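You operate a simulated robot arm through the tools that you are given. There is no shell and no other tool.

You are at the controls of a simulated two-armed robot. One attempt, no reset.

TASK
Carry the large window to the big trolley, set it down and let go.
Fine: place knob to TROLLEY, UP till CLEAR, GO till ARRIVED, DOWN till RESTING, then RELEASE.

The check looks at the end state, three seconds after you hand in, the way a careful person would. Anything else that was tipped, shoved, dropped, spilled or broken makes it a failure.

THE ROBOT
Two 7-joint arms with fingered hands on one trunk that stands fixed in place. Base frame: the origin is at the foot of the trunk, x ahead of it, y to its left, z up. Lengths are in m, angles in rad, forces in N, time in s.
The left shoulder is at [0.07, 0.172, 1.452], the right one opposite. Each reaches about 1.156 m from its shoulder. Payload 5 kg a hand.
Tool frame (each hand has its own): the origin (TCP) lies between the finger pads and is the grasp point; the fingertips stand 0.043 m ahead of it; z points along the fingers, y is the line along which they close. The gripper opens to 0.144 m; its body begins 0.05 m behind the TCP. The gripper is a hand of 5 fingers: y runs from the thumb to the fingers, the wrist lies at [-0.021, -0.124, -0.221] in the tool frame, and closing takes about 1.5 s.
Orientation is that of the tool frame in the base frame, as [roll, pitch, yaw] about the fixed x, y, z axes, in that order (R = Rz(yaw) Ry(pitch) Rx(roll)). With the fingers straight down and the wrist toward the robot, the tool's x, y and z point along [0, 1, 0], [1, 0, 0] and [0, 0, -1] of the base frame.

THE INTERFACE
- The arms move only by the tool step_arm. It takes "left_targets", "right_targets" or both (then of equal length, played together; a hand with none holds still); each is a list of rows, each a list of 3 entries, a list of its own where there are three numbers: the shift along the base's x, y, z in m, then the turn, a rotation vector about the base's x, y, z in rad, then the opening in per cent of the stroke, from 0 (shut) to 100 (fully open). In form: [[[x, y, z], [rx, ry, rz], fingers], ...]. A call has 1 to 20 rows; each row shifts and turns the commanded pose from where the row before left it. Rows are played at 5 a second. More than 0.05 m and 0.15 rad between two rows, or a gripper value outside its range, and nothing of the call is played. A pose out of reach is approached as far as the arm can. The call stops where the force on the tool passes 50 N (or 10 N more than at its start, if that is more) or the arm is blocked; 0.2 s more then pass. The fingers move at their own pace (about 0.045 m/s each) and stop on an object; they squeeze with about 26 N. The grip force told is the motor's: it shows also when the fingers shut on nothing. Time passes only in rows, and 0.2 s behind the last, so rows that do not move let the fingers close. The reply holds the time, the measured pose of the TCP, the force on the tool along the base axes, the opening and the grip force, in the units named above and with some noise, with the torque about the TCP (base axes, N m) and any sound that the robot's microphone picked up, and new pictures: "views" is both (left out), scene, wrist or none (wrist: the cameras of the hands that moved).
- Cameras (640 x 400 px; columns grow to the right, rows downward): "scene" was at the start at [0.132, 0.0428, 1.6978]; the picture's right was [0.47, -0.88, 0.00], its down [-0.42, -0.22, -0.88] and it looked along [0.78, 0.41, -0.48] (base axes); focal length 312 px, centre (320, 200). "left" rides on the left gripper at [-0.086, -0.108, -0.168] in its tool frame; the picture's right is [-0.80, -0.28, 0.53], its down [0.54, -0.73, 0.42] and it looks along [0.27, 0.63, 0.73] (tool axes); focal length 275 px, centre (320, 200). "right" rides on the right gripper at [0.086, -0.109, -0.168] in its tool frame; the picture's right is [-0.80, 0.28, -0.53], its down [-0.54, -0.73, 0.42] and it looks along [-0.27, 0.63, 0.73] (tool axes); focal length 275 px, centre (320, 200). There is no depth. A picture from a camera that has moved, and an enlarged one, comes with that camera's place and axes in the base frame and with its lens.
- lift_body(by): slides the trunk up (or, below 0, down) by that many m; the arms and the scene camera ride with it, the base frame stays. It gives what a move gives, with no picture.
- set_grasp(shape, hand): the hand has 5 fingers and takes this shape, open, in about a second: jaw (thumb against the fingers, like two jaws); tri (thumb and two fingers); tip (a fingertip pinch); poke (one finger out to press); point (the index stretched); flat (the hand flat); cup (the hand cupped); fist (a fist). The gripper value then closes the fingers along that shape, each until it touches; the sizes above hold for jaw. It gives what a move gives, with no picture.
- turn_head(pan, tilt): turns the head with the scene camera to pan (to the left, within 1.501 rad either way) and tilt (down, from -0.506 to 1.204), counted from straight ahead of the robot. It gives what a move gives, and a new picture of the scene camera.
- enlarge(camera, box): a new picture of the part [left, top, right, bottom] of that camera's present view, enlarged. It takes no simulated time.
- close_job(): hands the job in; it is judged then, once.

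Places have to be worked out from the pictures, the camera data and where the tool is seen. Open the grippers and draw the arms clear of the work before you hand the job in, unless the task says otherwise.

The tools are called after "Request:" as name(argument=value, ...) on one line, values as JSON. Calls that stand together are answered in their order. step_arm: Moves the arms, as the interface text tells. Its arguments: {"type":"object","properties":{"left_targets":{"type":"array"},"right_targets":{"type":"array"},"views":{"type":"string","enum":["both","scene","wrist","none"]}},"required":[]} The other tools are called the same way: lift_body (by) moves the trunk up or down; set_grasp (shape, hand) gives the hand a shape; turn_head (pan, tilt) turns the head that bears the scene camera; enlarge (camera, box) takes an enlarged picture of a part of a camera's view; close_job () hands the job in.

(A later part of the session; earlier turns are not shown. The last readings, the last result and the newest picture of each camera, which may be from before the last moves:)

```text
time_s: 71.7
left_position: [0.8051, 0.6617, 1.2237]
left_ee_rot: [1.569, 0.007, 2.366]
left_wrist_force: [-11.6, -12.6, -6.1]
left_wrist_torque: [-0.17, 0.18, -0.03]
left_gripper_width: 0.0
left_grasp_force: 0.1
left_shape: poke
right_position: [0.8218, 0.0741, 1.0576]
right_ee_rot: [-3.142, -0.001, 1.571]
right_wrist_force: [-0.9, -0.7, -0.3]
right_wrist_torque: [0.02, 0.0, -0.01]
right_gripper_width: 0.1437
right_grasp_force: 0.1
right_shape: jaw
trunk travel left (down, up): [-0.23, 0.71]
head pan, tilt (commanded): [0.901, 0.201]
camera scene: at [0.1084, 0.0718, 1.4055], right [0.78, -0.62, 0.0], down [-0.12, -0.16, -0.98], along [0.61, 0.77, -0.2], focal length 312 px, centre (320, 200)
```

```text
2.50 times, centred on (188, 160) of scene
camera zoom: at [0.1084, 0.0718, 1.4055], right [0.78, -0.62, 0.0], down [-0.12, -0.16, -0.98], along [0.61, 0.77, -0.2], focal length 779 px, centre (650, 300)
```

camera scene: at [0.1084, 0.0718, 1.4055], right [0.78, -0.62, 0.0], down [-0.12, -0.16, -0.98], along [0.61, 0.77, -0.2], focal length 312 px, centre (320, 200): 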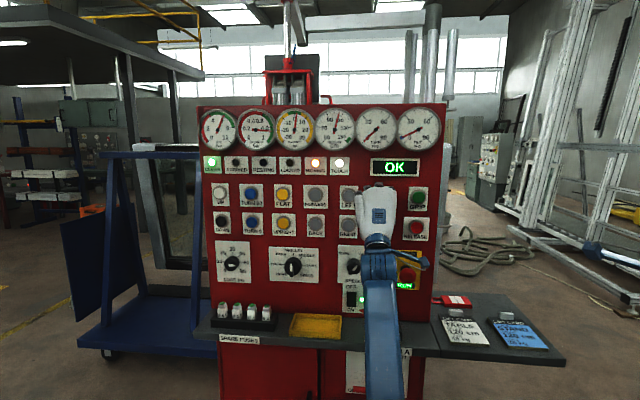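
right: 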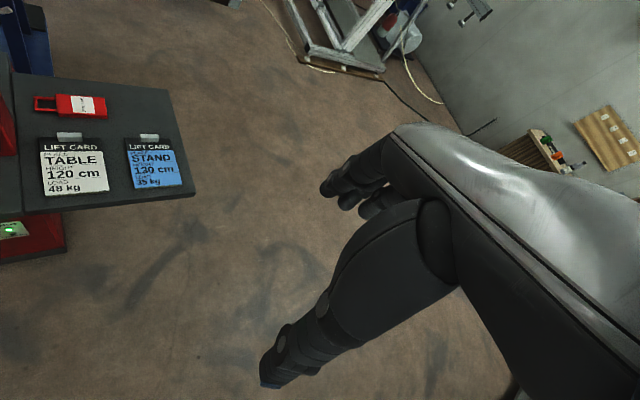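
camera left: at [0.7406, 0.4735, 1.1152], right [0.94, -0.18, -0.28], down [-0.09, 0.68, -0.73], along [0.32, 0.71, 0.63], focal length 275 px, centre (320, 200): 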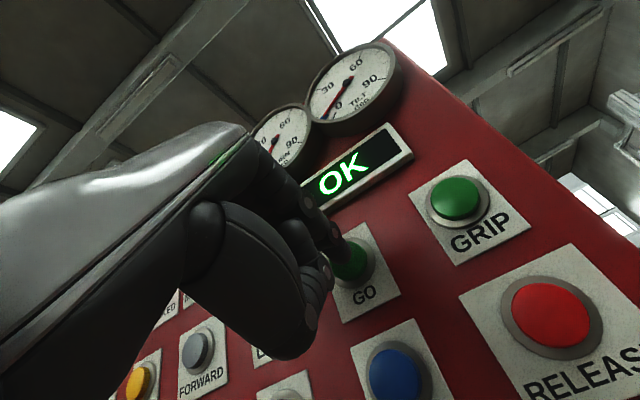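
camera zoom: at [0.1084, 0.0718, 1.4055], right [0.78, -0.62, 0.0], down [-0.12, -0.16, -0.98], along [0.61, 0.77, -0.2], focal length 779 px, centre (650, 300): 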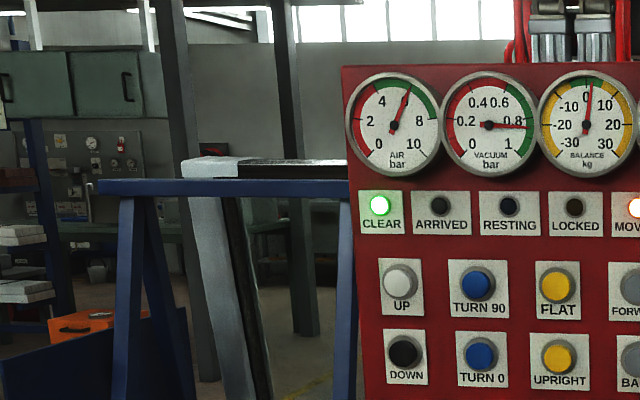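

The window keeps sliding left over the trolley region, everything steady. Continue holding.

Request:
step_arm(left_targets=[[[0, 0, 0], [0, 0, 0], 100], [[0, 0, 0], [0, 0, 0], 100], [[0, 0, 0], [0, 0, 0], 100], [[0, 0, 0], [0, 0, 0], 100]], views="scene")

Request:
enlarge(camera="scene", box=[60, 80, 316, 240])

```text
time_s: 72.7
left_position: [0.8051, 0.663, 1.2243]
left_ee_rot: [1.57, 0.006, 2.367]
left_wrist_force: [-11.6, -11.2, -5.7]
left_wrist_torque: [-0.14, 0.15, -0.05]
left_gripper_width: 0.0
left_grasp_force: 0.1
left_shape: poke
right_position: [0.8223, 0.0749, 1.0581]
right_ee_rot: [-3.141, -0.002, 1.571]
right_wrist_force: [-0.1, -0.1, 0.7]
right_wrist_torque: [-0.01, 0.01, 0.02]
right_gripper_width: 0.1436
right_grasp_force: 0.0
right_shape: jaw
trunk travel left (down, up): [-0.23, 0.71]
head pan, tilt (commanded): [0.901, 0.201]
camera scene: at [0.1083, 0.0718, 1.4055], right [0.78, -0.62, 0.0], down [-0.12, -0.16, -0.98], along [0.61, 0.77, -0.2], focal length 312 px, centre (320, 200)
```

scene: 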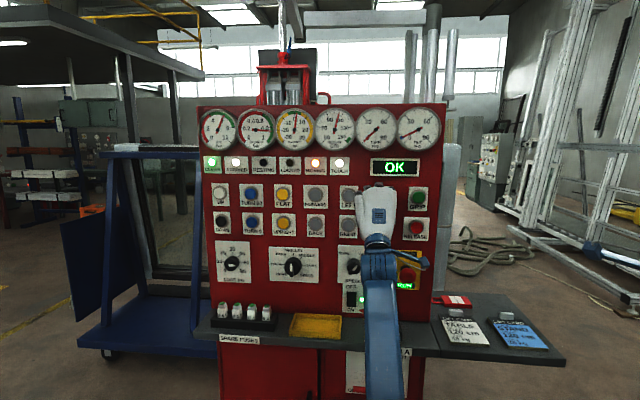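

```text
2.50 times, centred on (188, 160) of scene
camera zoom: at [0.1083, 0.0718, 1.4055], right [0.78, -0.62, 0.0], down [-0.12, -0.16, -0.98], along [0.61, 0.77, -0.2], focal length 779 px, centre (650, 300)
```

zoom: 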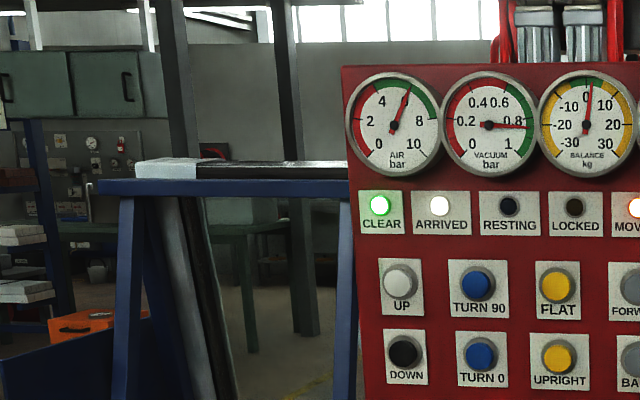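

ARRIVED is lit while MOVING is still on; I'll hold a moment longer to let it settle on the target, then check MOVING.

Request:
step_arm(left_targets=[[[0, 0, 0], [0, 0, 0], 100], [[0, 0, 0], [0, 0, 0], 100]], views="scene")

Request:
enlarge(camera="scene", box=[60, 80, 316, 240])

Request:
enlarge(camera="scene", box=[195, 95, 451, 255])

```text
time_s: 73.3
left_position: [0.8053, 0.6629, 1.2244]
left_ee_rot: [1.57, 0.005, 2.367]
left_wrist_force: [-12.4, -12.3, -5.7]
left_wrist_torque: [-0.16, 0.14, -0.04]
left_gripper_width: 0.0
left_grasp_force: 0.1
left_shape: poke
right_position: [0.8213, 0.0745, 1.0577]
right_ee_rot: [-3.141, -0.002, 1.57]
right_wrist_force: [0.4, 0.6, -0.8]
right_wrist_torque: [0.01, 0.0, -0.01]
right_gripper_width: 0.1437
right_grasp_force: 0.0
right_shape: jaw
trunk travel left (down, up): [-0.23, 0.71]
head pan, tilt (commanded): [0.901, 0.201]
camera scene: at [0.1083, 0.0718, 1.4055], right [0.78, -0.62, 0.0], down [-0.12, -0.16, -0.98], along [0.61, 0.77, -0.2], focal length 312 px, centre (320, 200)
```

scene: 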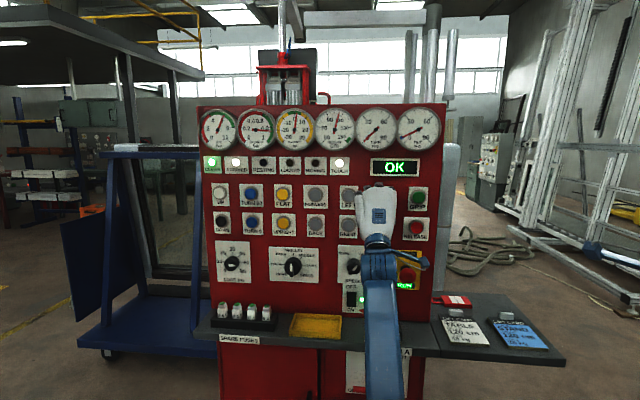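

```text
2.50 times, centred on (188, 160) of scene
camera zoom: at [0.1083, 0.0718, 1.4055], right [0.78, -0.62, 0.0], down [-0.12, -0.16, -0.98], along [0.61, 0.77, -0.2], focal length 779 px, centre (650, 300)
```

zoom: 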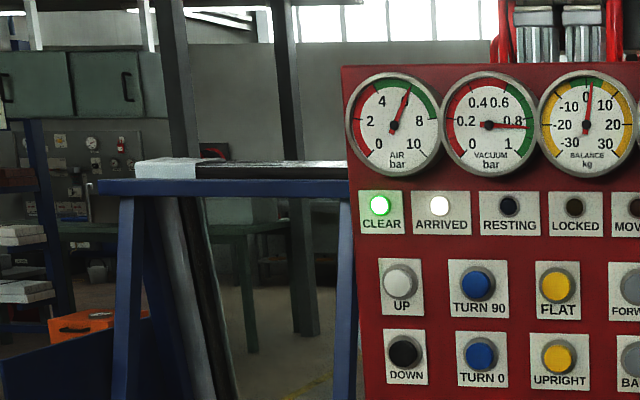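

```text
2.50 times, centred on (323, 175) of scene
camera zoom: at [0.1083, 0.0718, 1.4055], right [0.78, -0.62, 0.0], down [-0.12, -0.16, -0.98], along [0.61, 0.77, -0.2], focal length 779 px, centre (312, 262)
```

zoom: 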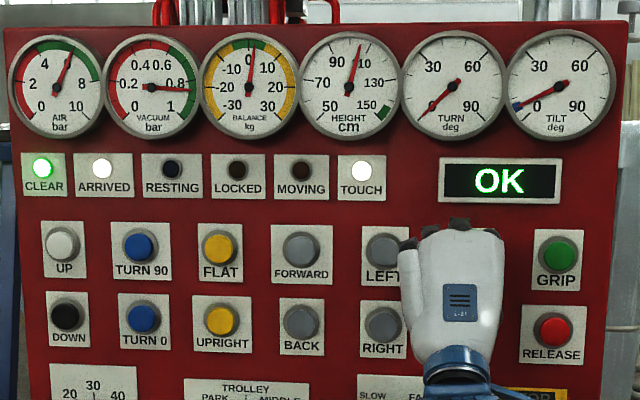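

ARRIVED is lit and MOVING has gone off by itself: the window is over the trolley. I'll release GO, retract, and slide to a stand-off in front of DOWN (9.5 cm below UP).

Request:
step_arm(left_targets=[[[-0.0176, -0.0178, 0], [0, 0, 0], 100], [[-0.0176, -0.0178, 0], [0, 0, 0], 100], [[-0.0176, -0.0178, 0], [0, 0, 0], 100], [[-0.032, 0.0301, -0.00795], [0, 0, 0], 100], [[-0.032, 0.0301, -0.00795], [0, 0, 0], 100], [[-0.032, 0.0301, -0.00795], [0, 0, 0], 100], [[-0.032, 0.0301, -0.00795], [0, 0, 0], 100], [[-0.032, 0.0301, -0.00795], [0, 0, 0], 100], [[-0.032, 0.0301, -0.00795], [0, 0, 0], 100], [[-0.032, 0.0301, -0.00795], [0, 0, 0], 100], [[-0.032, 0.0301, -0.00795], [0, 0, 0], 100], [[-0.032, 0.0301, -0.00795], [0, 0, 0], 100], [[-0.032, 0.0301, -0.00795], [0, 0, 0], 100], [[-0.032, 0.0301, -0.00795], [0, 0, 0], 100], [[-0.032, 0.0301, -0.00795], [0, 0, 0], 100], [[0, 0, 0], [0, 0, 0], 100]], views="both")

```text
time_s: 76.7
left_position: [0.37, 0.9713, 1.1254]
left_ee_rot: [1.57, 0.005, 2.366]
left_wrist_force: [0.9, -0.9, -0.3]
left_wrist_torque: [-0.02, 0.01, 0.05]
left_gripper_width: 0.0
left_grasp_force: 0.1
left_shape: poke
right_position: [0.8242, 0.0755, 1.0564]
right_ee_rot: [-3.139, 0.002, 1.572]
right_wrist_force: [-0.4, -0.5, -0.9]
right_wrist_torque: [-0.01, 0.05, 0.01]
right_gripper_width: 0.1435
right_grasp_force: 0.1
right_shape: jaw
trunk travel left (down, up): [-0.23, 0.71]
head pan, tilt (commanded): [0.901, 0.201]
camera scene: at [0.1104, 0.0725, 1.4053], right [0.78, -0.62, 0.0], down [-0.12, -0.16, -0.98], along [0.61, 0.77, -0.2], focal length 312 px, centre (320, 200)
camera left: at [0.3141, 0.7905, 1.0171], right [0.94, -0.18, -0.28], down [-0.09, 0.68, -0.73], along [0.32, 0.71, 0.63], focal length 275 px, centre (320, 200)
```

scene: 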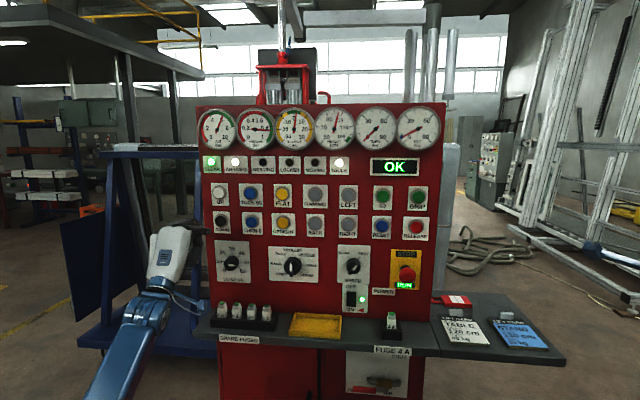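
left: 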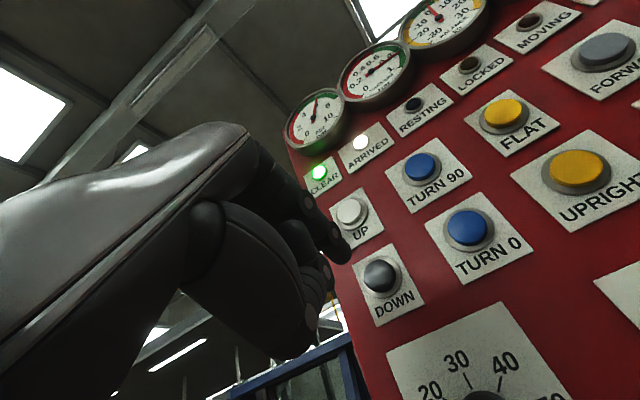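

The fingertip is lined up with DOWN. Before lowering, I'll look at the window over the trolley to verify it is properly above it.

Request:
turn_head(pan=1.15, tilt=0.25)

Request:
enlarge(camera="scene", box=[150, 100, 406, 260])

```text
time_s: 77.4
left_position: [0.3703, 0.9716, 1.1243]
left_ee_rot: [1.571, 0.006, 2.366]
left_wrist_force: [-0.4, 1.0, -0.4]
left_wrist_torque: [0.0, -0.05, -0.03]
left_gripper_width: 0.0
left_grasp_force: 0.0
left_shape: poke
right_position: [0.8218, 0.0748, 1.0579]
right_ee_rot: [-3.141, 0.0, 1.569]
right_wrist_force: [0.2, 0.7, -0.7]
right_wrist_torque: [-0.03, -0.01, 0.02]
right_gripper_width: 0.1438
right_grasp_force: 0.0
right_shape: jaw
trunk travel left (down, up): [-0.23, 0.71]
head pan, tilt (commanded): [1.15, 0.25]
camera scene: at [0.0895, 0.0855, 1.4008], right [0.91, -0.41, 0.0], down [-0.1, -0.23, -0.97], along [0.4, 0.88, -0.25], focal length 312 px, centre (320, 200)
```

scene: 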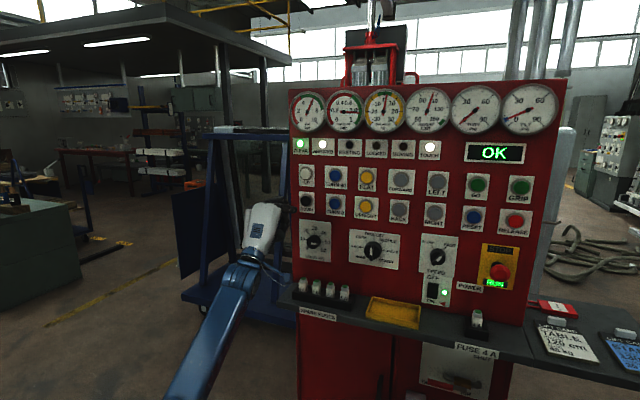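

```text
2.50 times, centred on (278, 180) of scene
camera zoom: at [0.0895, 0.0855, 1.4008], right [0.91, -0.41, 0.0], down [-0.1, -0.23, -0.97], along [0.4, 0.88, -0.25], focal length 779 px, centre (425, 250)
```

zoom: 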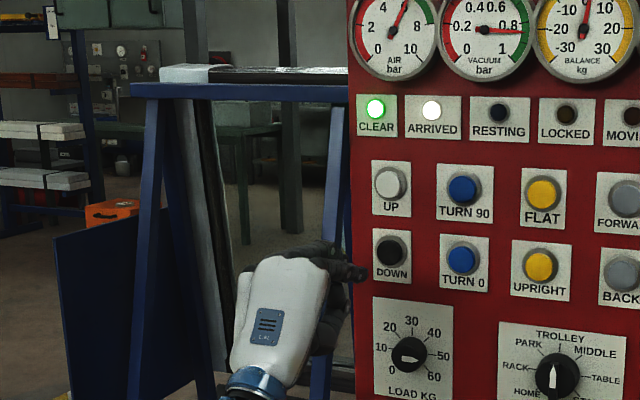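

The window hangs upright above the trolley (its left end over the trolley's left end). I'll advance the fingertip to just before contact with DOWN.

Request:
step_arm(left_targets=[[[0.0102, 0.0105, 0.0005], [0, 0, 0], 100], [[0.0102, 0.0105, 0.0005], [0, 0, 0], 100], [[0.0102, 0.0105, 0.0005], [0, 0, 0], 100], [[0.0102, 0.0105, 0.0005], [0, 0, 0], 100], [[0.0102, 0.0105, 0.0005], [0, 0, 0], 100], [[0, 0, 0], [0, 0, 0], 100]], views="both")

Request:
enlarge(camera="left", box=[270, 190, 430, 290])

```text
time_s: 78.8
left_position: [0.4209, 1.0237, 1.1285]
left_ee_rot: [1.571, 0.006, 2.365]
left_wrist_force: [0.4, -0.4, -0.2]
left_wrist_torque: [-0.01, -0.01, -0.01]
left_gripper_width: 0.0
left_grasp_force: 0.1
left_shape: poke
right_position: [0.8218, 0.0754, 1.057]
right_ee_rot: [3.141, -0.001, 1.572]
right_wrist_force: [-0.6, 0.2, -0.3]
right_wrist_torque: [-0.02, -0.01, 0.02]
right_gripper_width: 0.1436
right_grasp_force: 0.0
right_shape: jaw
trunk travel left (down, up): [-0.23, 0.71]
head pan, tilt (commanded): [1.15, 0.25]
camera scene: at [0.0893, 0.0854, 1.4008], right [0.91, -0.41, 0.0], down [-0.1, -0.23, -0.97], along [0.4, 0.88, -0.25], focal length 312 px, centre (320, 200)
camera left: at [0.3643, 0.8434, 1.0209], right [0.94, -0.18, -0.28], down [-0.09, 0.68, -0.73], along [0.32, 0.71, 0.62], focal length 275 px, centre (320, 200)
```

scene: 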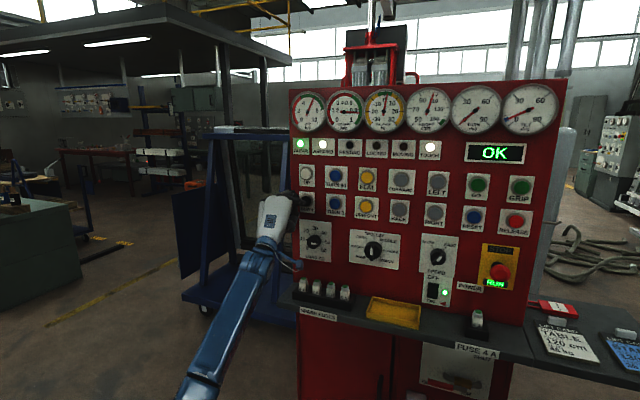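
left: 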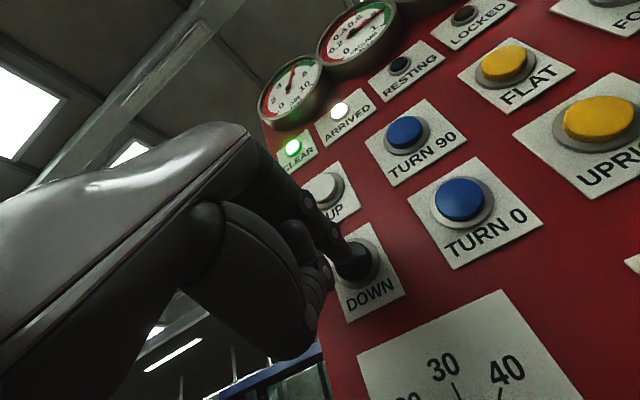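

```text
4.00 times, centred on (350, 240) of left
camera zoom: at [0.3643, 0.8434, 1.0209], right [0.94, -0.18, -0.28], down [-0.09, 0.68, -0.73], along [0.32, 0.71, 0.62], focal length 1101 px, centre (200, 40)
```

zoom: 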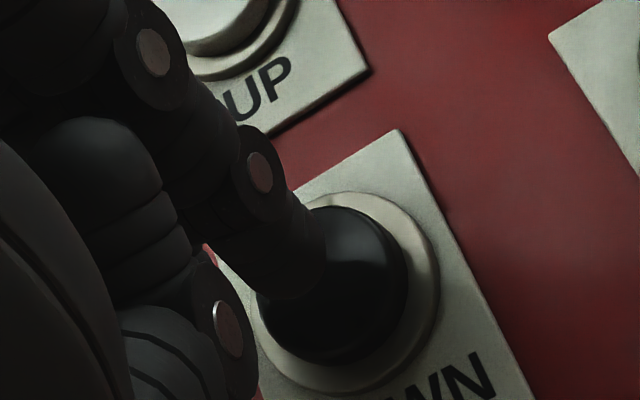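

Aligned on DOWN exactly as it was on UP. I'll press and poll at short intervals.

Request:
step_arm(left_targets=[[[0.0028, 0.0028, 0], [0, 0, 0], 100], [[0.0028, 0.0028, 0], [0, 0, 0], 100], [[0.0028, 0.0028, 0], [0, 0, 0], 100]], views="scene")

Request:
enlarge(camera="scene", box=[280, 80, 536, 240])

```text
time_s: 79.6
left_position: [0.4289, 1.0319, 1.1296]
left_ee_rot: [1.57, 0.005, 2.365]
left_wrist_force: [-1.0, -2.0, -0.3]
left_wrist_torque: [-0.01, 0.0, -0.01]
left_gripper_width: 0.0002
left_grasp_force: 0.1
left_shape: poke
right_position: [0.8224, 0.0742, 1.0582]
right_ee_rot: [-3.141, -0.001, 1.572]
right_wrist_force: [0.4, 0.0, 0.4]
right_wrist_torque: [-0.03, 0.02, 0.04]
right_gripper_width: 0.1437
right_grasp_force: 0.1
right_shape: jaw
trunk travel left (down, up): [-0.23, 0.71]
head pan, tilt (commanded): [1.15, 0.25]
heard: click
camera scene: at [0.0895, 0.0852, 1.4008], right [0.91, -0.41, 0.0], down [-0.1, -0.23, -0.97], along [0.4, 0.88, -0.25], focal length 312 px, centre (320, 200)
```

scene: 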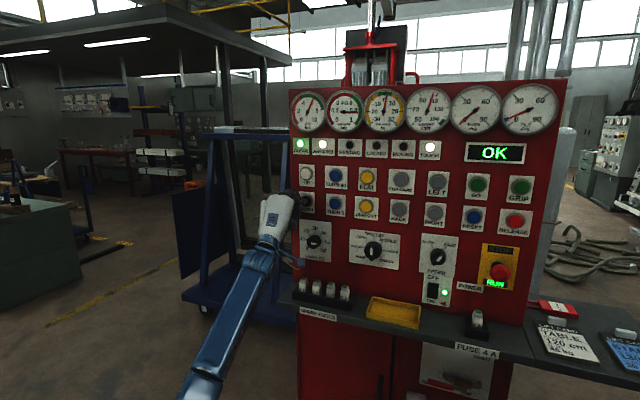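

```text
2.50 times, centred on (408, 160) of scene
camera zoom: at [0.0895, 0.0852, 1.4008], right [0.91, -0.41, 0.0], down [-0.1, -0.23, -0.97], along [0.4, 0.88, -0.25], focal length 779 px, centre (100, 300)
```

zoom: 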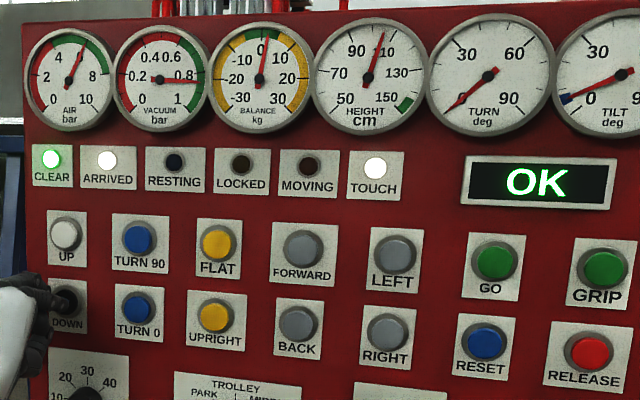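

Click heard just at the end; MOVING not yet lit. I'll press 2 mm further and hold briefly.

Request:
step_arm(left_targets=[[[0.0014, 0.0014, 0], [0, 0, 0], 100], [[0, 0, 0], [0, 0, 0], 100]], views="scene")

Request:
enlarge(camera="scene", box=[280, 80, 536, 240])

```text
time_s: 80.2
left_position: [0.4291, 1.0324, 1.1299]
left_ee_rot: [1.57, 0.006, 2.367]
left_wrist_force: [-2.4, -1.1, 0.8]
left_wrist_torque: [0.03, -0.04, -0.01]
left_gripper_width: 0.0
left_grasp_force: 0.0
left_shape: poke
right_position: [0.8222, 0.0754, 1.057]
right_ee_rot: [-3.141, 0.0, 1.57]
right_wrist_force: [0.0, 0.6, 0.7]
right_wrist_torque: [0.04, 0.03, 0.02]
right_gripper_width: 0.1439
right_grasp_force: 0.1
right_shape: jaw
trunk travel left (down, up): [-0.23, 0.71]
head pan, tilt (commanded): [1.15, 0.25]
camera scene: at [0.0891, 0.0851, 1.4008], right [0.91, -0.41, 0.0], down [-0.1, -0.23, -0.97], along [0.4, 0.88, -0.25], focal length 312 px, centre (320, 200)
```

scene: 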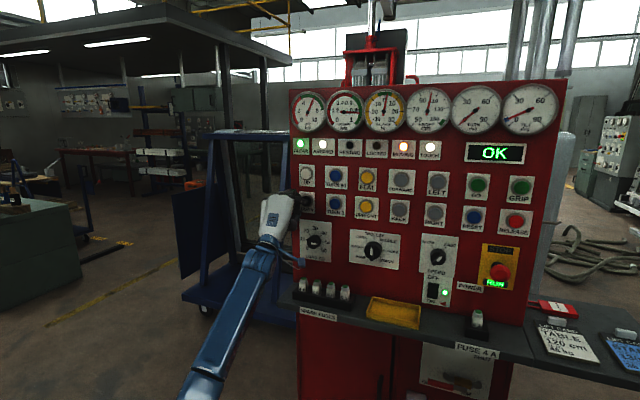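

```text
2.50 times, centred on (408, 160) of scene
camera zoom: at [0.0891, 0.0851, 1.4008], right [0.91, -0.41, 0.0], down [-0.1, -0.23, -0.97], along [0.4, 0.88, -0.25], focal length 779 px, centre (100, 300)
```

zoom: 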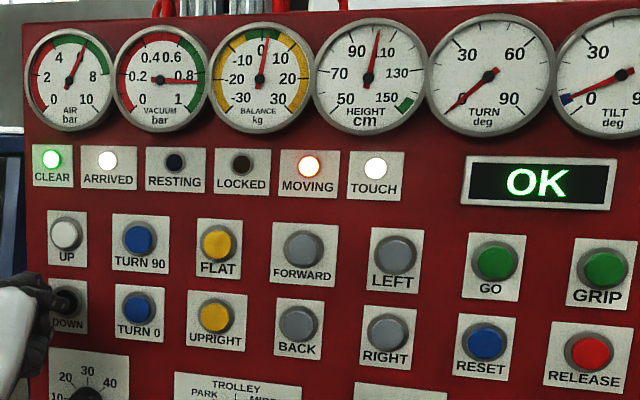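

Now moving down (about 103 cm). I'll hold in very short polls until RESTING lights.

Request:
step_arm(left_targets=[[[0, 0, 0], [0, 0, 0], 100]], views="scene")

Request:
enlarge(camera="scene", box=[280, 80, 536, 240])

```text
time_s: 80.6
left_position: [0.4303, 1.0321, 1.1307]
left_ee_rot: [1.57, 0.004, 2.366]
left_wrist_force: [-3.5, -2.0, 1.4]
left_wrist_torque: [0.03, -0.07, 0.0]
left_gripper_width: 0.0
left_grasp_force: 0.1
left_shape: poke
right_position: [0.8211, 0.074, 1.0579]
right_ee_rot: [-3.141, -0.001, 1.572]
right_wrist_force: [-0.8, 0.3, 0.4]
right_wrist_torque: [0.02, -0.01, -0.02]
right_gripper_width: 0.1438
right_grasp_force: 0.1
right_shape: jaw
trunk travel left (down, up): [-0.23, 0.71]
head pan, tilt (commanded): [1.15, 0.25]
camera scene: at [0.089, 0.0851, 1.4008], right [0.91, -0.41, 0.0], down [-0.1, -0.23, -0.97], along [0.4, 0.88, -0.25], focal length 312 px, centre (320, 200)
```

scene: 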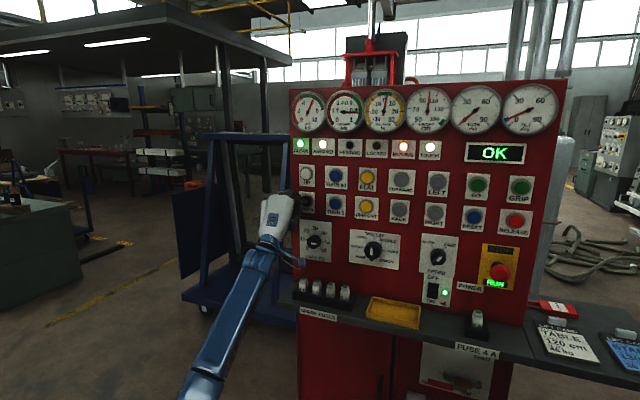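

```text
2.50 times, centred on (408, 160) of scene
camera zoom: at [0.089, 0.0851, 1.4008], right [0.91, -0.41, 0.0], down [-0.1, -0.23, -0.97], along [0.4, 0.88, -0.25], focal length 779 px, centre (100, 300)
```

zoom: 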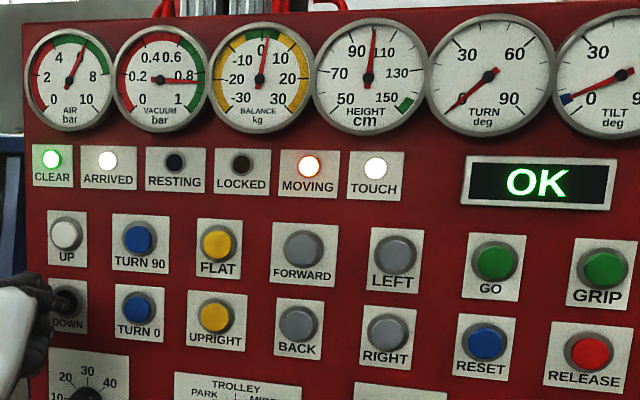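

About 101 cm and descending, CLEAR still on. Keep holding with short polls.

Request:
step_arm(left_targets=[[[0, 0, 0], [0, 0, 0], 100], [[0, 0, 0], [0, 0, 0], 100]], views="scene")

Request:
enlarge(camera="scene", box=[280, 80, 536, 240])

```text
time_s: 81.2
left_position: [0.429, 1.0314, 1.1294]
left_ee_rot: [1.57, 0.005, 2.363]
left_wrist_force: [-3.3, -1.4, 1.2]
left_wrist_torque: [0.04, -0.05, 0.06]
left_gripper_width: 0.0001
left_grasp_force: 0.1
left_shape: poke
right_position: [0.8206, 0.0766, 1.0578]
right_ee_rot: [3.14, -0.002, 1.569]
right_wrist_force: [0.3, -0.1, -0.1]
right_wrist_torque: [-0.06, -0.03, 0.02]
right_gripper_width: 0.1435
right_grasp_force: 0.1
right_shape: jaw
trunk travel left (down, up): [-0.23, 0.71]
head pan, tilt (commanded): [1.15, 0.25]
camera scene: at [0.0891, 0.0851, 1.4008], right [0.91, -0.41, 0.0], down [-0.1, -0.23, -0.97], along [0.4, 0.88, -0.25], focal length 312 px, centre (320, 200)
```

scene: 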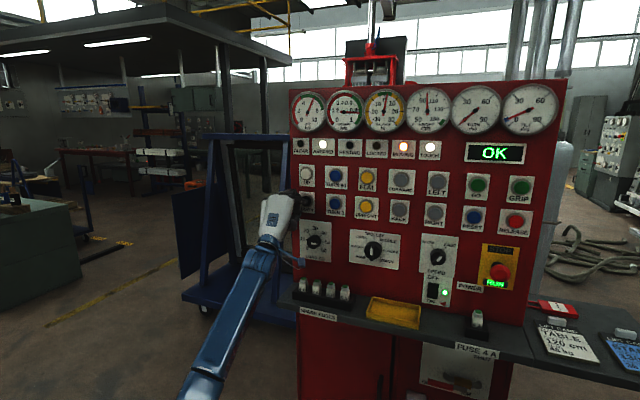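

```text
2.50 times, centred on (408, 160) of scene
camera zoom: at [0.0891, 0.0851, 1.4008], right [0.91, -0.41, 0.0], down [-0.1, -0.23, -0.97], along [0.4, 0.88, -0.25], focal length 779 px, centre (100, 300)
```

zoom: 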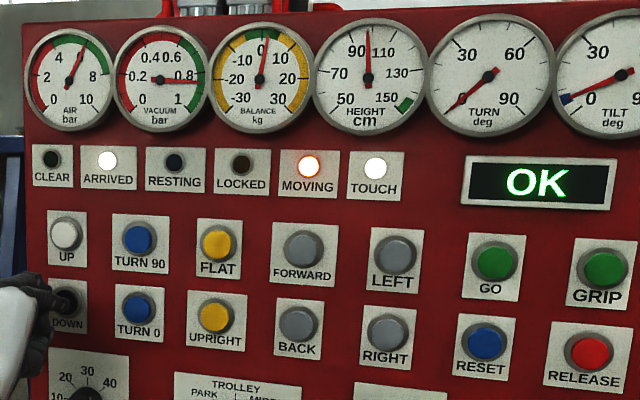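

Height is ~99 cm, CLEAR went off, still descending smoothly. I'll continue with short polls.

Request:
step_arm(left_targets=[[[0, 0, 0], [0, 0, 0], 100], [[0, 0, 0], [0, 0, 0], 100]], views="scene")

Request:
enlarge(camera="scene", box=[280, 80, 536, 240])

```text
time_s: 81.8
left_position: [0.4296, 1.0324, 1.1281]
left_ee_rot: [1.571, 0.004, 2.366]
left_wrist_force: [-2.9, -1.5, 2.2]
left_wrist_torque: [0.0, -0.05, 0.01]
left_gripper_width: 0.0001
left_grasp_force: 0.0
left_shape: poke
right_position: [0.8224, 0.0772, 1.0572]
right_ee_rot: [3.141, 0.002, 1.571]
right_wrist_force: [-0.6, 0.7, -0.9]
right_wrist_torque: [-0.02, 0.01, -0.01]
right_gripper_width: 0.1435
right_grasp_force: 0.1
right_shape: jaw
trunk travel left (down, up): [-0.23, 0.71]
head pan, tilt (commanded): [1.15, 0.25]
camera scene: at [0.0891, 0.0851, 1.4008], right [0.91, -0.41, 0.0], down [-0.1, -0.23, -0.97], along [0.4, 0.88, -0.25], focal length 312 px, centre (320, 200)
```

scene: 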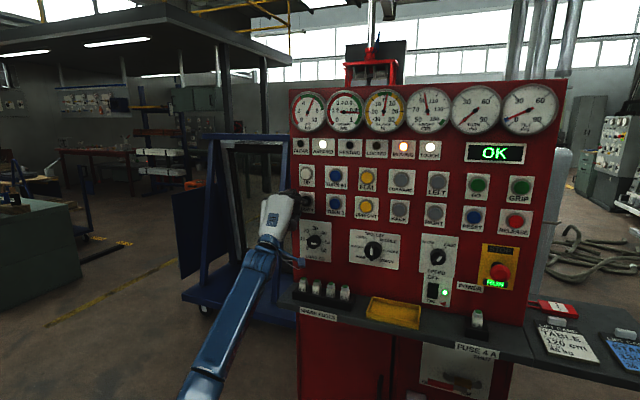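

```text
2.50 times, centred on (408, 160) of scene
camera zoom: at [0.0891, 0.0851, 1.4008], right [0.91, -0.41, 0.0], down [-0.1, -0.23, -0.97], along [0.4, 0.88, -0.25], focal length 779 px, centre (100, 300)
```

zoom: 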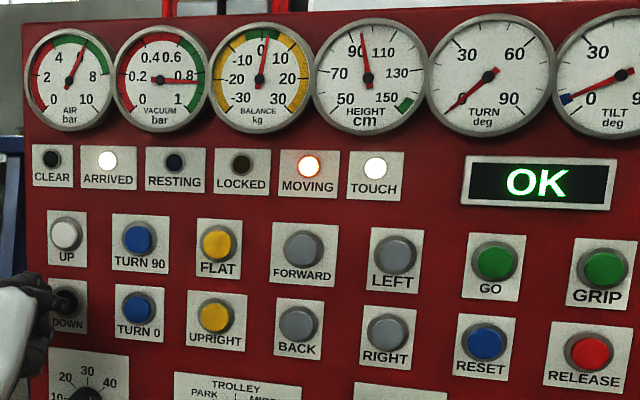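

About 95 cm and no RESTING yet. Shortest polls from here.

Request:
step_arm(left_targets=[[[0, 0, 0], [0, 0, 0], 100]], views="scene")

Request:
enlarge(camera="scene", box=[280, 80, 536, 240])

```text
time_s: 82.2
left_position: [0.429, 1.0319, 1.1297]
left_ee_rot: [1.57, 0.006, 2.368]
left_wrist_force: [-3.7, -1.4, 0.8]
left_wrist_torque: [0.03, -0.01, 0.02]
left_gripper_width: 0.0002
left_grasp_force: 0.0
left_shape: poke
right_position: [0.8225, 0.0757, 1.0573]
right_ee_rot: [3.141, -0.001, 1.57]
right_wrist_force: [0.1, 0.7, -0.2]
right_wrist_torque: [-0.02, 0.01, -0.02]
right_gripper_width: 0.1437
right_grasp_force: 0.1
right_shape: jaw
trunk travel left (down, up): [-0.23, 0.71]
head pan, tilt (commanded): [1.15, 0.25]
camera scene: at [0.0891, 0.0851, 1.4008], right [0.91, -0.41, 0.0], down [-0.1, -0.23, -0.97], along [0.4, 0.88, -0.25], focal length 312 px, centre (320, 200)
```

scene: 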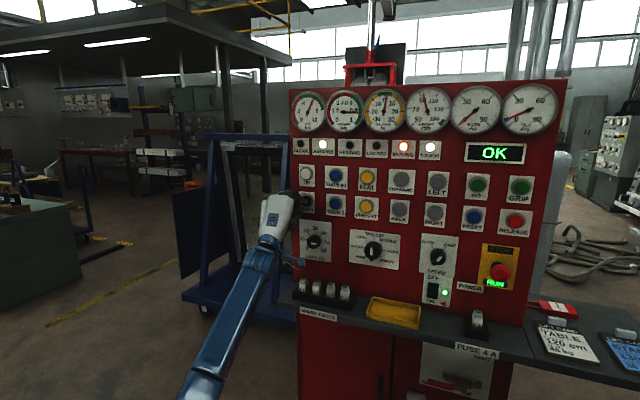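

```text
2.50 times, centred on (408, 160) of scene
camera zoom: at [0.0891, 0.0851, 1.4008], right [0.91, -0.41, 0.0], down [-0.1, -0.23, -0.97], along [0.4, 0.88, -0.25], focal length 779 px, centre (100, 300)
```

zoom: 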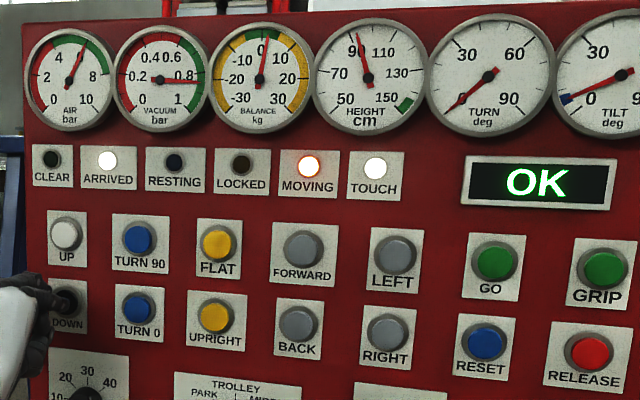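

Around 93 cm, still descending and no warnings. Continue polling.

Request:
step_arm(left_targets=[[[0, 0, 0], [0, 0, 0], 100]], views="scene")

Request:
enlarge(camera="scene", box=[280, 80, 536, 240])

```text
time_s: 82.6
left_position: [0.4304, 1.0317, 1.1303]
left_ee_rot: [1.57, 0.005, 2.363]
left_wrist_force: [-3.9, -2.0, -0.2]
left_wrist_torque: [0.03, -0.06, -0.01]
left_gripper_width: 0.0001
left_grasp_force: 0.1
left_shape: poke
right_position: [0.8222, 0.0751, 1.0576]
right_ee_rot: [-3.141, -0.001, 1.57]
right_wrist_force: [0.5, 0.2, 0.5]
right_wrist_torque: [-0.01, 0.02, 0.02]
right_gripper_width: 0.1437
right_grasp_force: 0.1
right_shape: jaw
trunk travel left (down, up): [-0.23, 0.71]
head pan, tilt (commanded): [1.15, 0.25]
camera scene: at [0.0891, 0.0851, 1.4008], right [0.91, -0.41, 0.0], down [-0.1, -0.23, -0.97], along [0.4, 0.88, -0.25], focal length 312 px, centre (320, 200)
```

scene: 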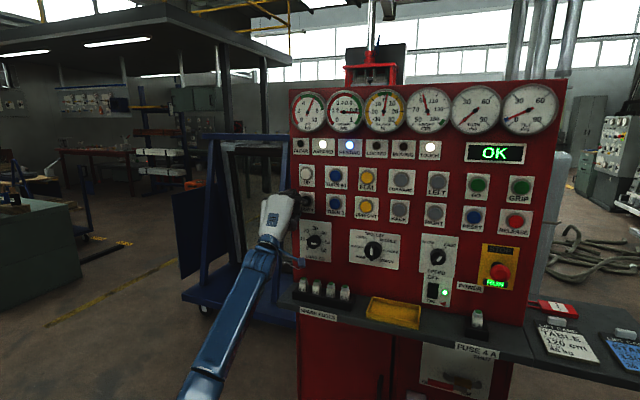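

```text
2.50 times, centred on (408, 160) of scene
camera zoom: at [0.0891, 0.0851, 1.4008], right [0.91, -0.41, 0.0], down [-0.1, -0.23, -0.97], along [0.4, 0.88, -0.25], focal length 779 px, centre (100, 300)
```

zoom: 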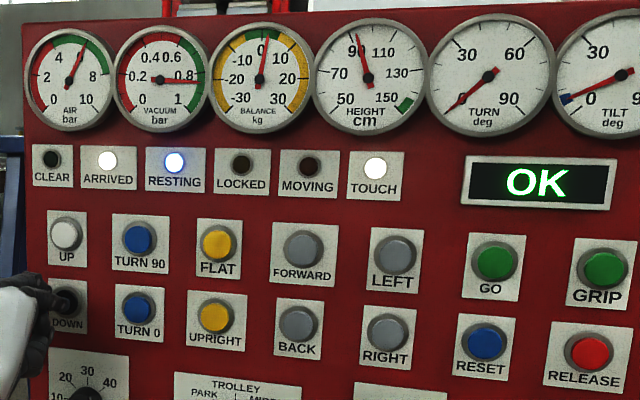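

RESTING is lit and MOVING is off: the window is down. I'll pull the finger off DOWN and, to give the left arm room for RELEASE, shift the right hand a little to the right over free floor.

Request:
step_arm(left_targets=[[[-0.0176, -0.0178, 0], [0, 0, 0], 100], [[-0.0176, -0.0178, 0], [0, 0, 0], 100], [[-0.0176, -0.0178, 0], [0, 0, 0], 100], [[0, 0, 0], [0, 0, 0], 100]], right_targets=[[[-0.01, -0.04, 0], [0, 0, 0], 100], [[-0.01, -0.04, 0], [0, 0, 0], 100], [[-0.01, -0.04, 0], [0, 0, 0], 100], [[-0.01, -0.04, 0], [0, 0, 0], 100]], views="scene")

Request:
enlarge(camera="scene", box=[280, 80, 536, 240])

Request:
enlarge(camera="scene", box=[160, 110, 320, 330])

```text
time_s: 83.6
left_position: [0.3753, 0.9788, 1.1316]
left_ee_rot: [1.568, 0.006, 2.368]
left_wrist_force: [0.0, -0.9, 1.1]
left_wrist_torque: [-0.04, 0.07, 0.05]
left_gripper_width: 0.0
left_grasp_force: 0.2
left_shape: poke
right_position: [0.7832, -0.0859, 1.057]
right_ee_rot: [3.14, -0.002, 1.573]
right_wrist_force: [-0.2, -0.6, -0.2]
right_wrist_torque: [-0.01, 0.01, -0.01]
right_gripper_width: 0.1437
right_grasp_force: 0.1
right_shape: jaw
trunk travel left (down, up): [-0.23, 0.71]
head pan, tilt (commanded): [1.15, 0.25]
camera scene: at [0.0894, 0.0831, 1.401], right [0.91, -0.41, 0.0], down [-0.1, -0.22, -0.97], along [0.39, 0.89, -0.25], focal length 312 px, centre (320, 200)
```

scene: 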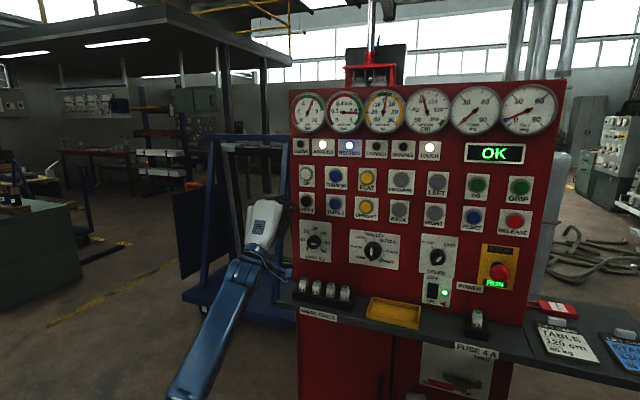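

```text
2.50 times, centred on (408, 160) of scene
camera zoom: at [0.0894, 0.0831, 1.401], right [0.91, -0.41, 0.0], down [-0.1, -0.22, -0.97], along [0.39, 0.89, -0.25], focal length 779 px, centre (100, 300)
```

zoom: 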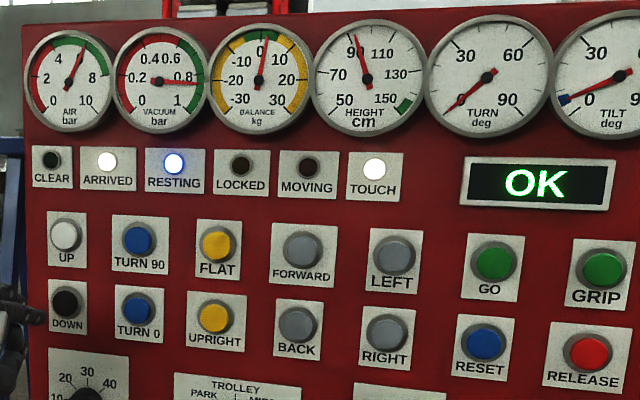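

```text
1.82 times, centred on (240, 220) of scene
camera zoom: at [0.0894, 0.0831, 1.401], right [0.91, -0.41, 0.0], down [-0.1, -0.22, -0.97], along [0.39, 0.89, -0.25], focal length 566 px, centre (466, 164)
```

zoom: 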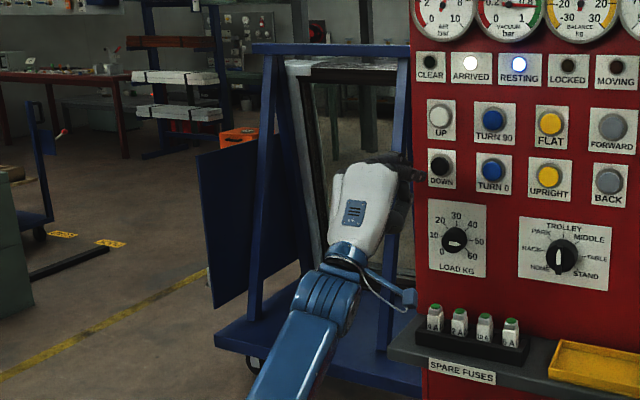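

The window stands on the trolley and RESTING stays lit. Now I'll slide the left hand along the panel to a stand-off in front of RELEASE.

Request:
step_arm(left_targets=[[[0.0317, -0.0324, -0.0003], [0, 0, 0], 100], [[0.0317, -0.0324, -0.0003], [0, 0, 0], 100], [[0.0317, -0.0324, -0.0003], [0, 0, 0], 100], [[0.0317, -0.0324, -0.0003], [0, 0, 0], 100], [[0.0317, -0.0324, -0.0003], [0, 0, 0], 100], [[0.0317, -0.0324, -0.0003], [0, 0, 0], 100], [[0.0317, -0.0324, -0.0003], [0, 0, 0], 100], [[0.0317, -0.0324, -0.0003], [0, 0, 0], 100], [[0.0317, -0.0324, -0.0003], [0, 0, 0], 100], [[0.0317, -0.0324, -0.0003], [0, 0, 0], 100], [[0.0317, -0.0324, -0.0003], [0, 0, 0], 100], [[0.0317, -0.0324, -0.0003], [0, 0, 0], 100], [[0.0317, -0.0324, -0.0003], [0, 0, 0], 100], [[0.0317, -0.0324, -0.0003], [0, 0, 0], 100], [[0, 0, 0], [0, 0, 0], 100]], views="both")

```text
time_s: 86.8
left_position: [0.8203, 0.5312, 1.1256]
left_ee_rot: [1.569, 0.005, 2.366]
left_wrist_force: [-0.2, 0.4, -0.4]
left_wrist_torque: [0.0, -0.01, -0.03]
left_gripper_width: 0.0
left_grasp_force: 0.0
left_shape: poke
right_position: [0.7829, -0.083, 1.0576]
right_ee_rot: [-3.141, 0.001, 1.572]
right_wrist_force: [0.0, 0.7, -0.2]
right_wrist_torque: [-0.04, -0.03, 0.05]
right_gripper_width: 0.1437
right_grasp_force: 0.0
right_shape: jaw
trunk travel left (down, up): [-0.23, 0.71]
head pan, tilt (commanded): [1.15, 0.25]
camera scene: at [0.0892, 0.0862, 1.4008], right [0.91, -0.41, 0.0], down [-0.1, -0.23, -0.97], along [0.4, 0.88, -0.25], focal length 312 px, centre (320, 200)
camera left: at [0.7642, 0.3496, 1.0174], right [0.94, -0.18, -0.28], down [-0.09, 0.68, -0.73], along [0.32, 0.71, 0.63], focal length 275 px, centre (320, 200)
```

scene: 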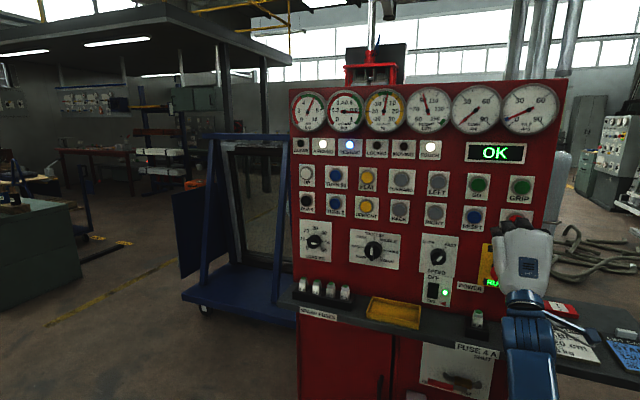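
left: 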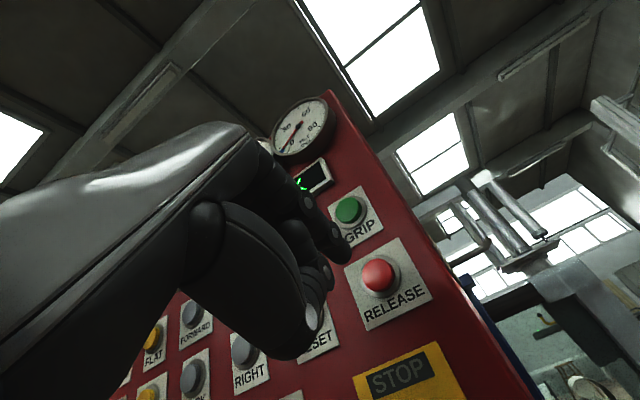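

RELEASE sits right on the fingertip's line (within ~2 mm). I'll advance 69 mm to just before contact; the E-stop is ~14 cm lower and clear of the hand.

Request:
step_arm(left_targets=[[[0.0097, 0.0098, 0.0004], [0, 0, 0], 100], [[0.0097, 0.0098, 0.0004], [0, 0, 0], 100], [[0.0097, 0.0098, 0.0004], [0, 0, 0], 100], [[0.0097, 0.0098, 0.0004], [0, 0, 0], 100], [[0.0097, 0.0098, 0.0004], [0, 0, 0], 100], [[0, 0, 0], [0, 0, 0], 100]], views="both")

Request:
enlarge(camera="left", box=[250, 190, 442, 310])

Request:
enlarge(camera="scene", box=[420, 160, 580, 300])

```text
time_s: 88.2
left_position: [0.869, 0.5745, 1.1255]
left_ee_rot: [1.571, 0.005, 2.366]
left_wrist_force: [-0.1, 0.2, -0.6]
left_wrist_torque: [0.01, -0.02, -0.02]
left_gripper_width: 0.0
left_grasp_force: 0.1
left_shape: poke
right_position: [0.7839, -0.0829, 1.0578]
right_ee_rot: [-3.141, 0.001, 1.571]
right_wrist_force: [-0.2, 0.1, 0.0]
right_wrist_torque: [0.03, -0.02, 0.02]
right_gripper_width: 0.1438
right_grasp_force: 0.0
right_shape: jaw
trunk travel left (down, up): [-0.23, 0.71]
head pan, tilt (commanded): [1.15, 0.25]
camera scene: at [0.0896, 0.085, 1.4008], right [0.91, -0.41, 0.0], down [-0.1, -0.23, -0.97], along [0.4, 0.88, -0.25], focal length 312 px, centre (320, 200)
camera left: at [0.8136, 0.3944, 1.019], right [0.94, -0.18, -0.28], down [-0.09, 0.68, -0.73], along [0.32, 0.71, 0.62], focal length 275 px, centre (320, 200)
```

scene: 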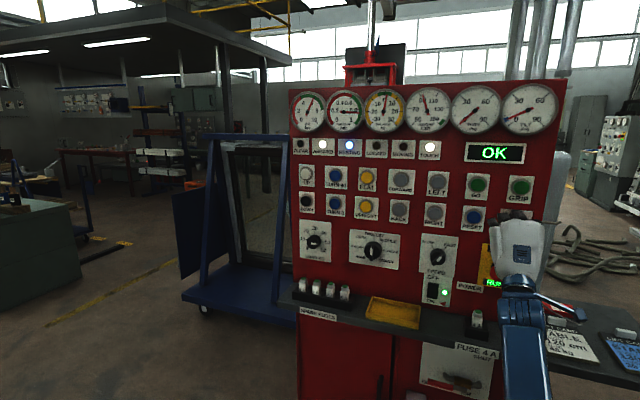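
left: 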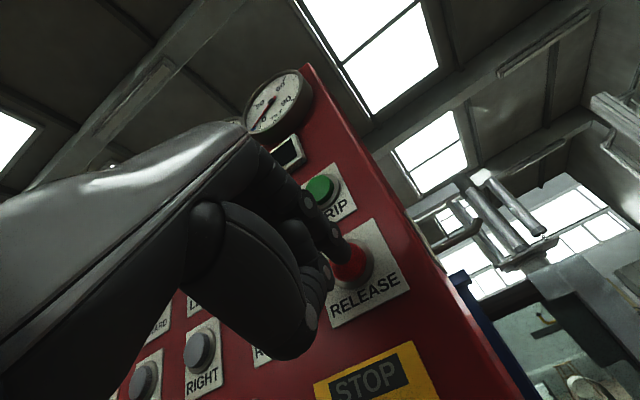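

```text
3.33 times, centred on (346, 250) of left
camera zoom: at [0.8136, 0.3944, 1.019], right [0.94, -0.18, -0.28], down [-0.09, 0.68, -0.73], along [0.32, 0.71, 0.62], focal length 918 px, centre (233, 33)
```

zoom: 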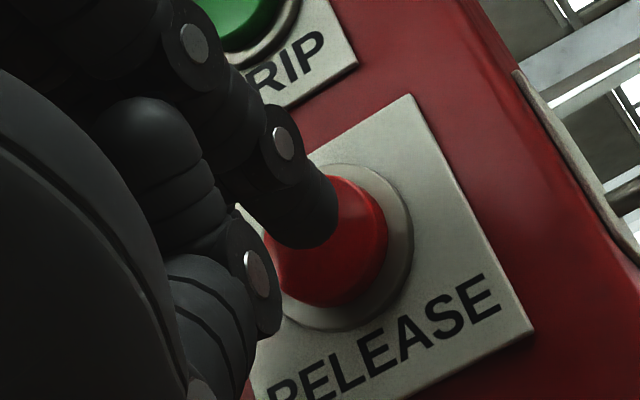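

```text
2.86 times, centred on (500, 230) of scene
camera zoom: at [0.0896, 0.085, 1.4008], right [0.91, -0.41, 0.0], down [-0.1, -0.23, -0.97], along [0.4, 0.88, -0.25], focal length 890 px, centre (-194, 114)
```

zoom: 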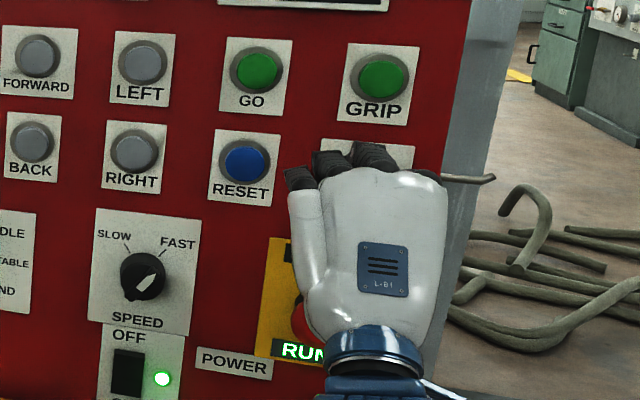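

The fingertip is on the RELEASE cap and RESTING is still lit. I'll press RELEASE (~18 mm in small steps) and watch the vacuum gauge.

Request:
step_arm(left_targets=[[[0.0028, 0.0028, 0], [0, 0, 0], 100], [[0.0028, 0.0028, 0], [0, 0, 0], 100], [[0.0028, 0.0028, 0], [0, 0, 0], 100], [[0.0028, 0.0028, 0], [0, 0, 0], 100], [[0.0014, 0.0014, 0], [0, 0, 0], 100], [[0, 0, 0], [0, 0, 0], 100]], views="scene")

Request:
enlarge(camera="scene", box=[280, 80, 536, 240])

```text
time_s: 89.6
left_position: [0.8805, 0.5845, 1.1282]
left_ee_rot: [1.569, 0.007, 2.364]
left_wrist_force: [-12.2, -10.6, -1.6]
left_wrist_torque: [-0.04, 0.09, 0.05]
left_gripper_width: 0.0
left_grasp_force: 0.1
left_shape: poke
right_position: [0.7827, -0.085, 1.0582]
right_ee_rot: [-3.14, -0.002, 1.572]
right_wrist_force: [-0.2, -0.1, -0.1]
right_wrist_torque: [0.02, 0.0, 0.02]
right_gripper_width: 0.1436
right_grasp_force: 0.1
right_shape: jaw
trunk travel left (down, up): [-0.23, 0.71]
head pan, tilt (commanded): [1.15, 0.25]
heard: click
camera scene: at [0.0881, 0.0837, 1.4009], right [0.91, -0.41, 0.0], down [-0.1, -0.22, -0.97], along [0.4, 0.88, -0.25], focal length 312 px, centre (320, 200)
```

scene: 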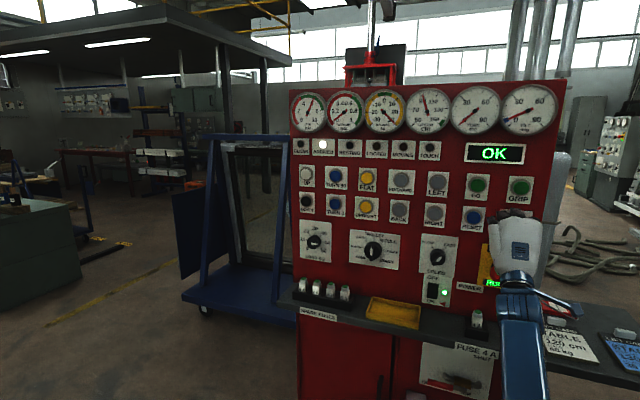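

```text
2.50 times, centred on (408, 160) of scene
camera zoom: at [0.0881, 0.0837, 1.4009], right [0.91, -0.41, 0.0], down [-0.1, -0.22, -0.97], along [0.4, 0.88, -0.25], focal length 779 px, centre (100, 300)
```

zoom: 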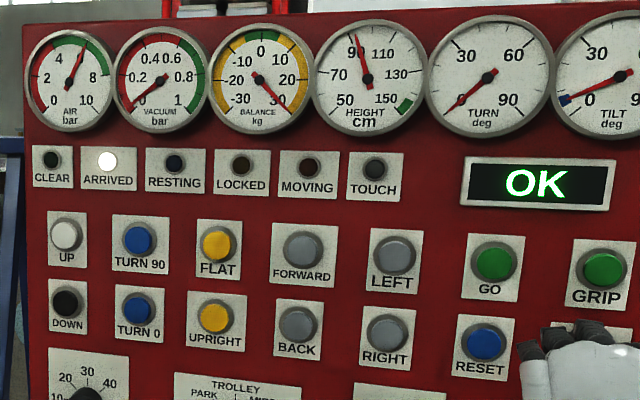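

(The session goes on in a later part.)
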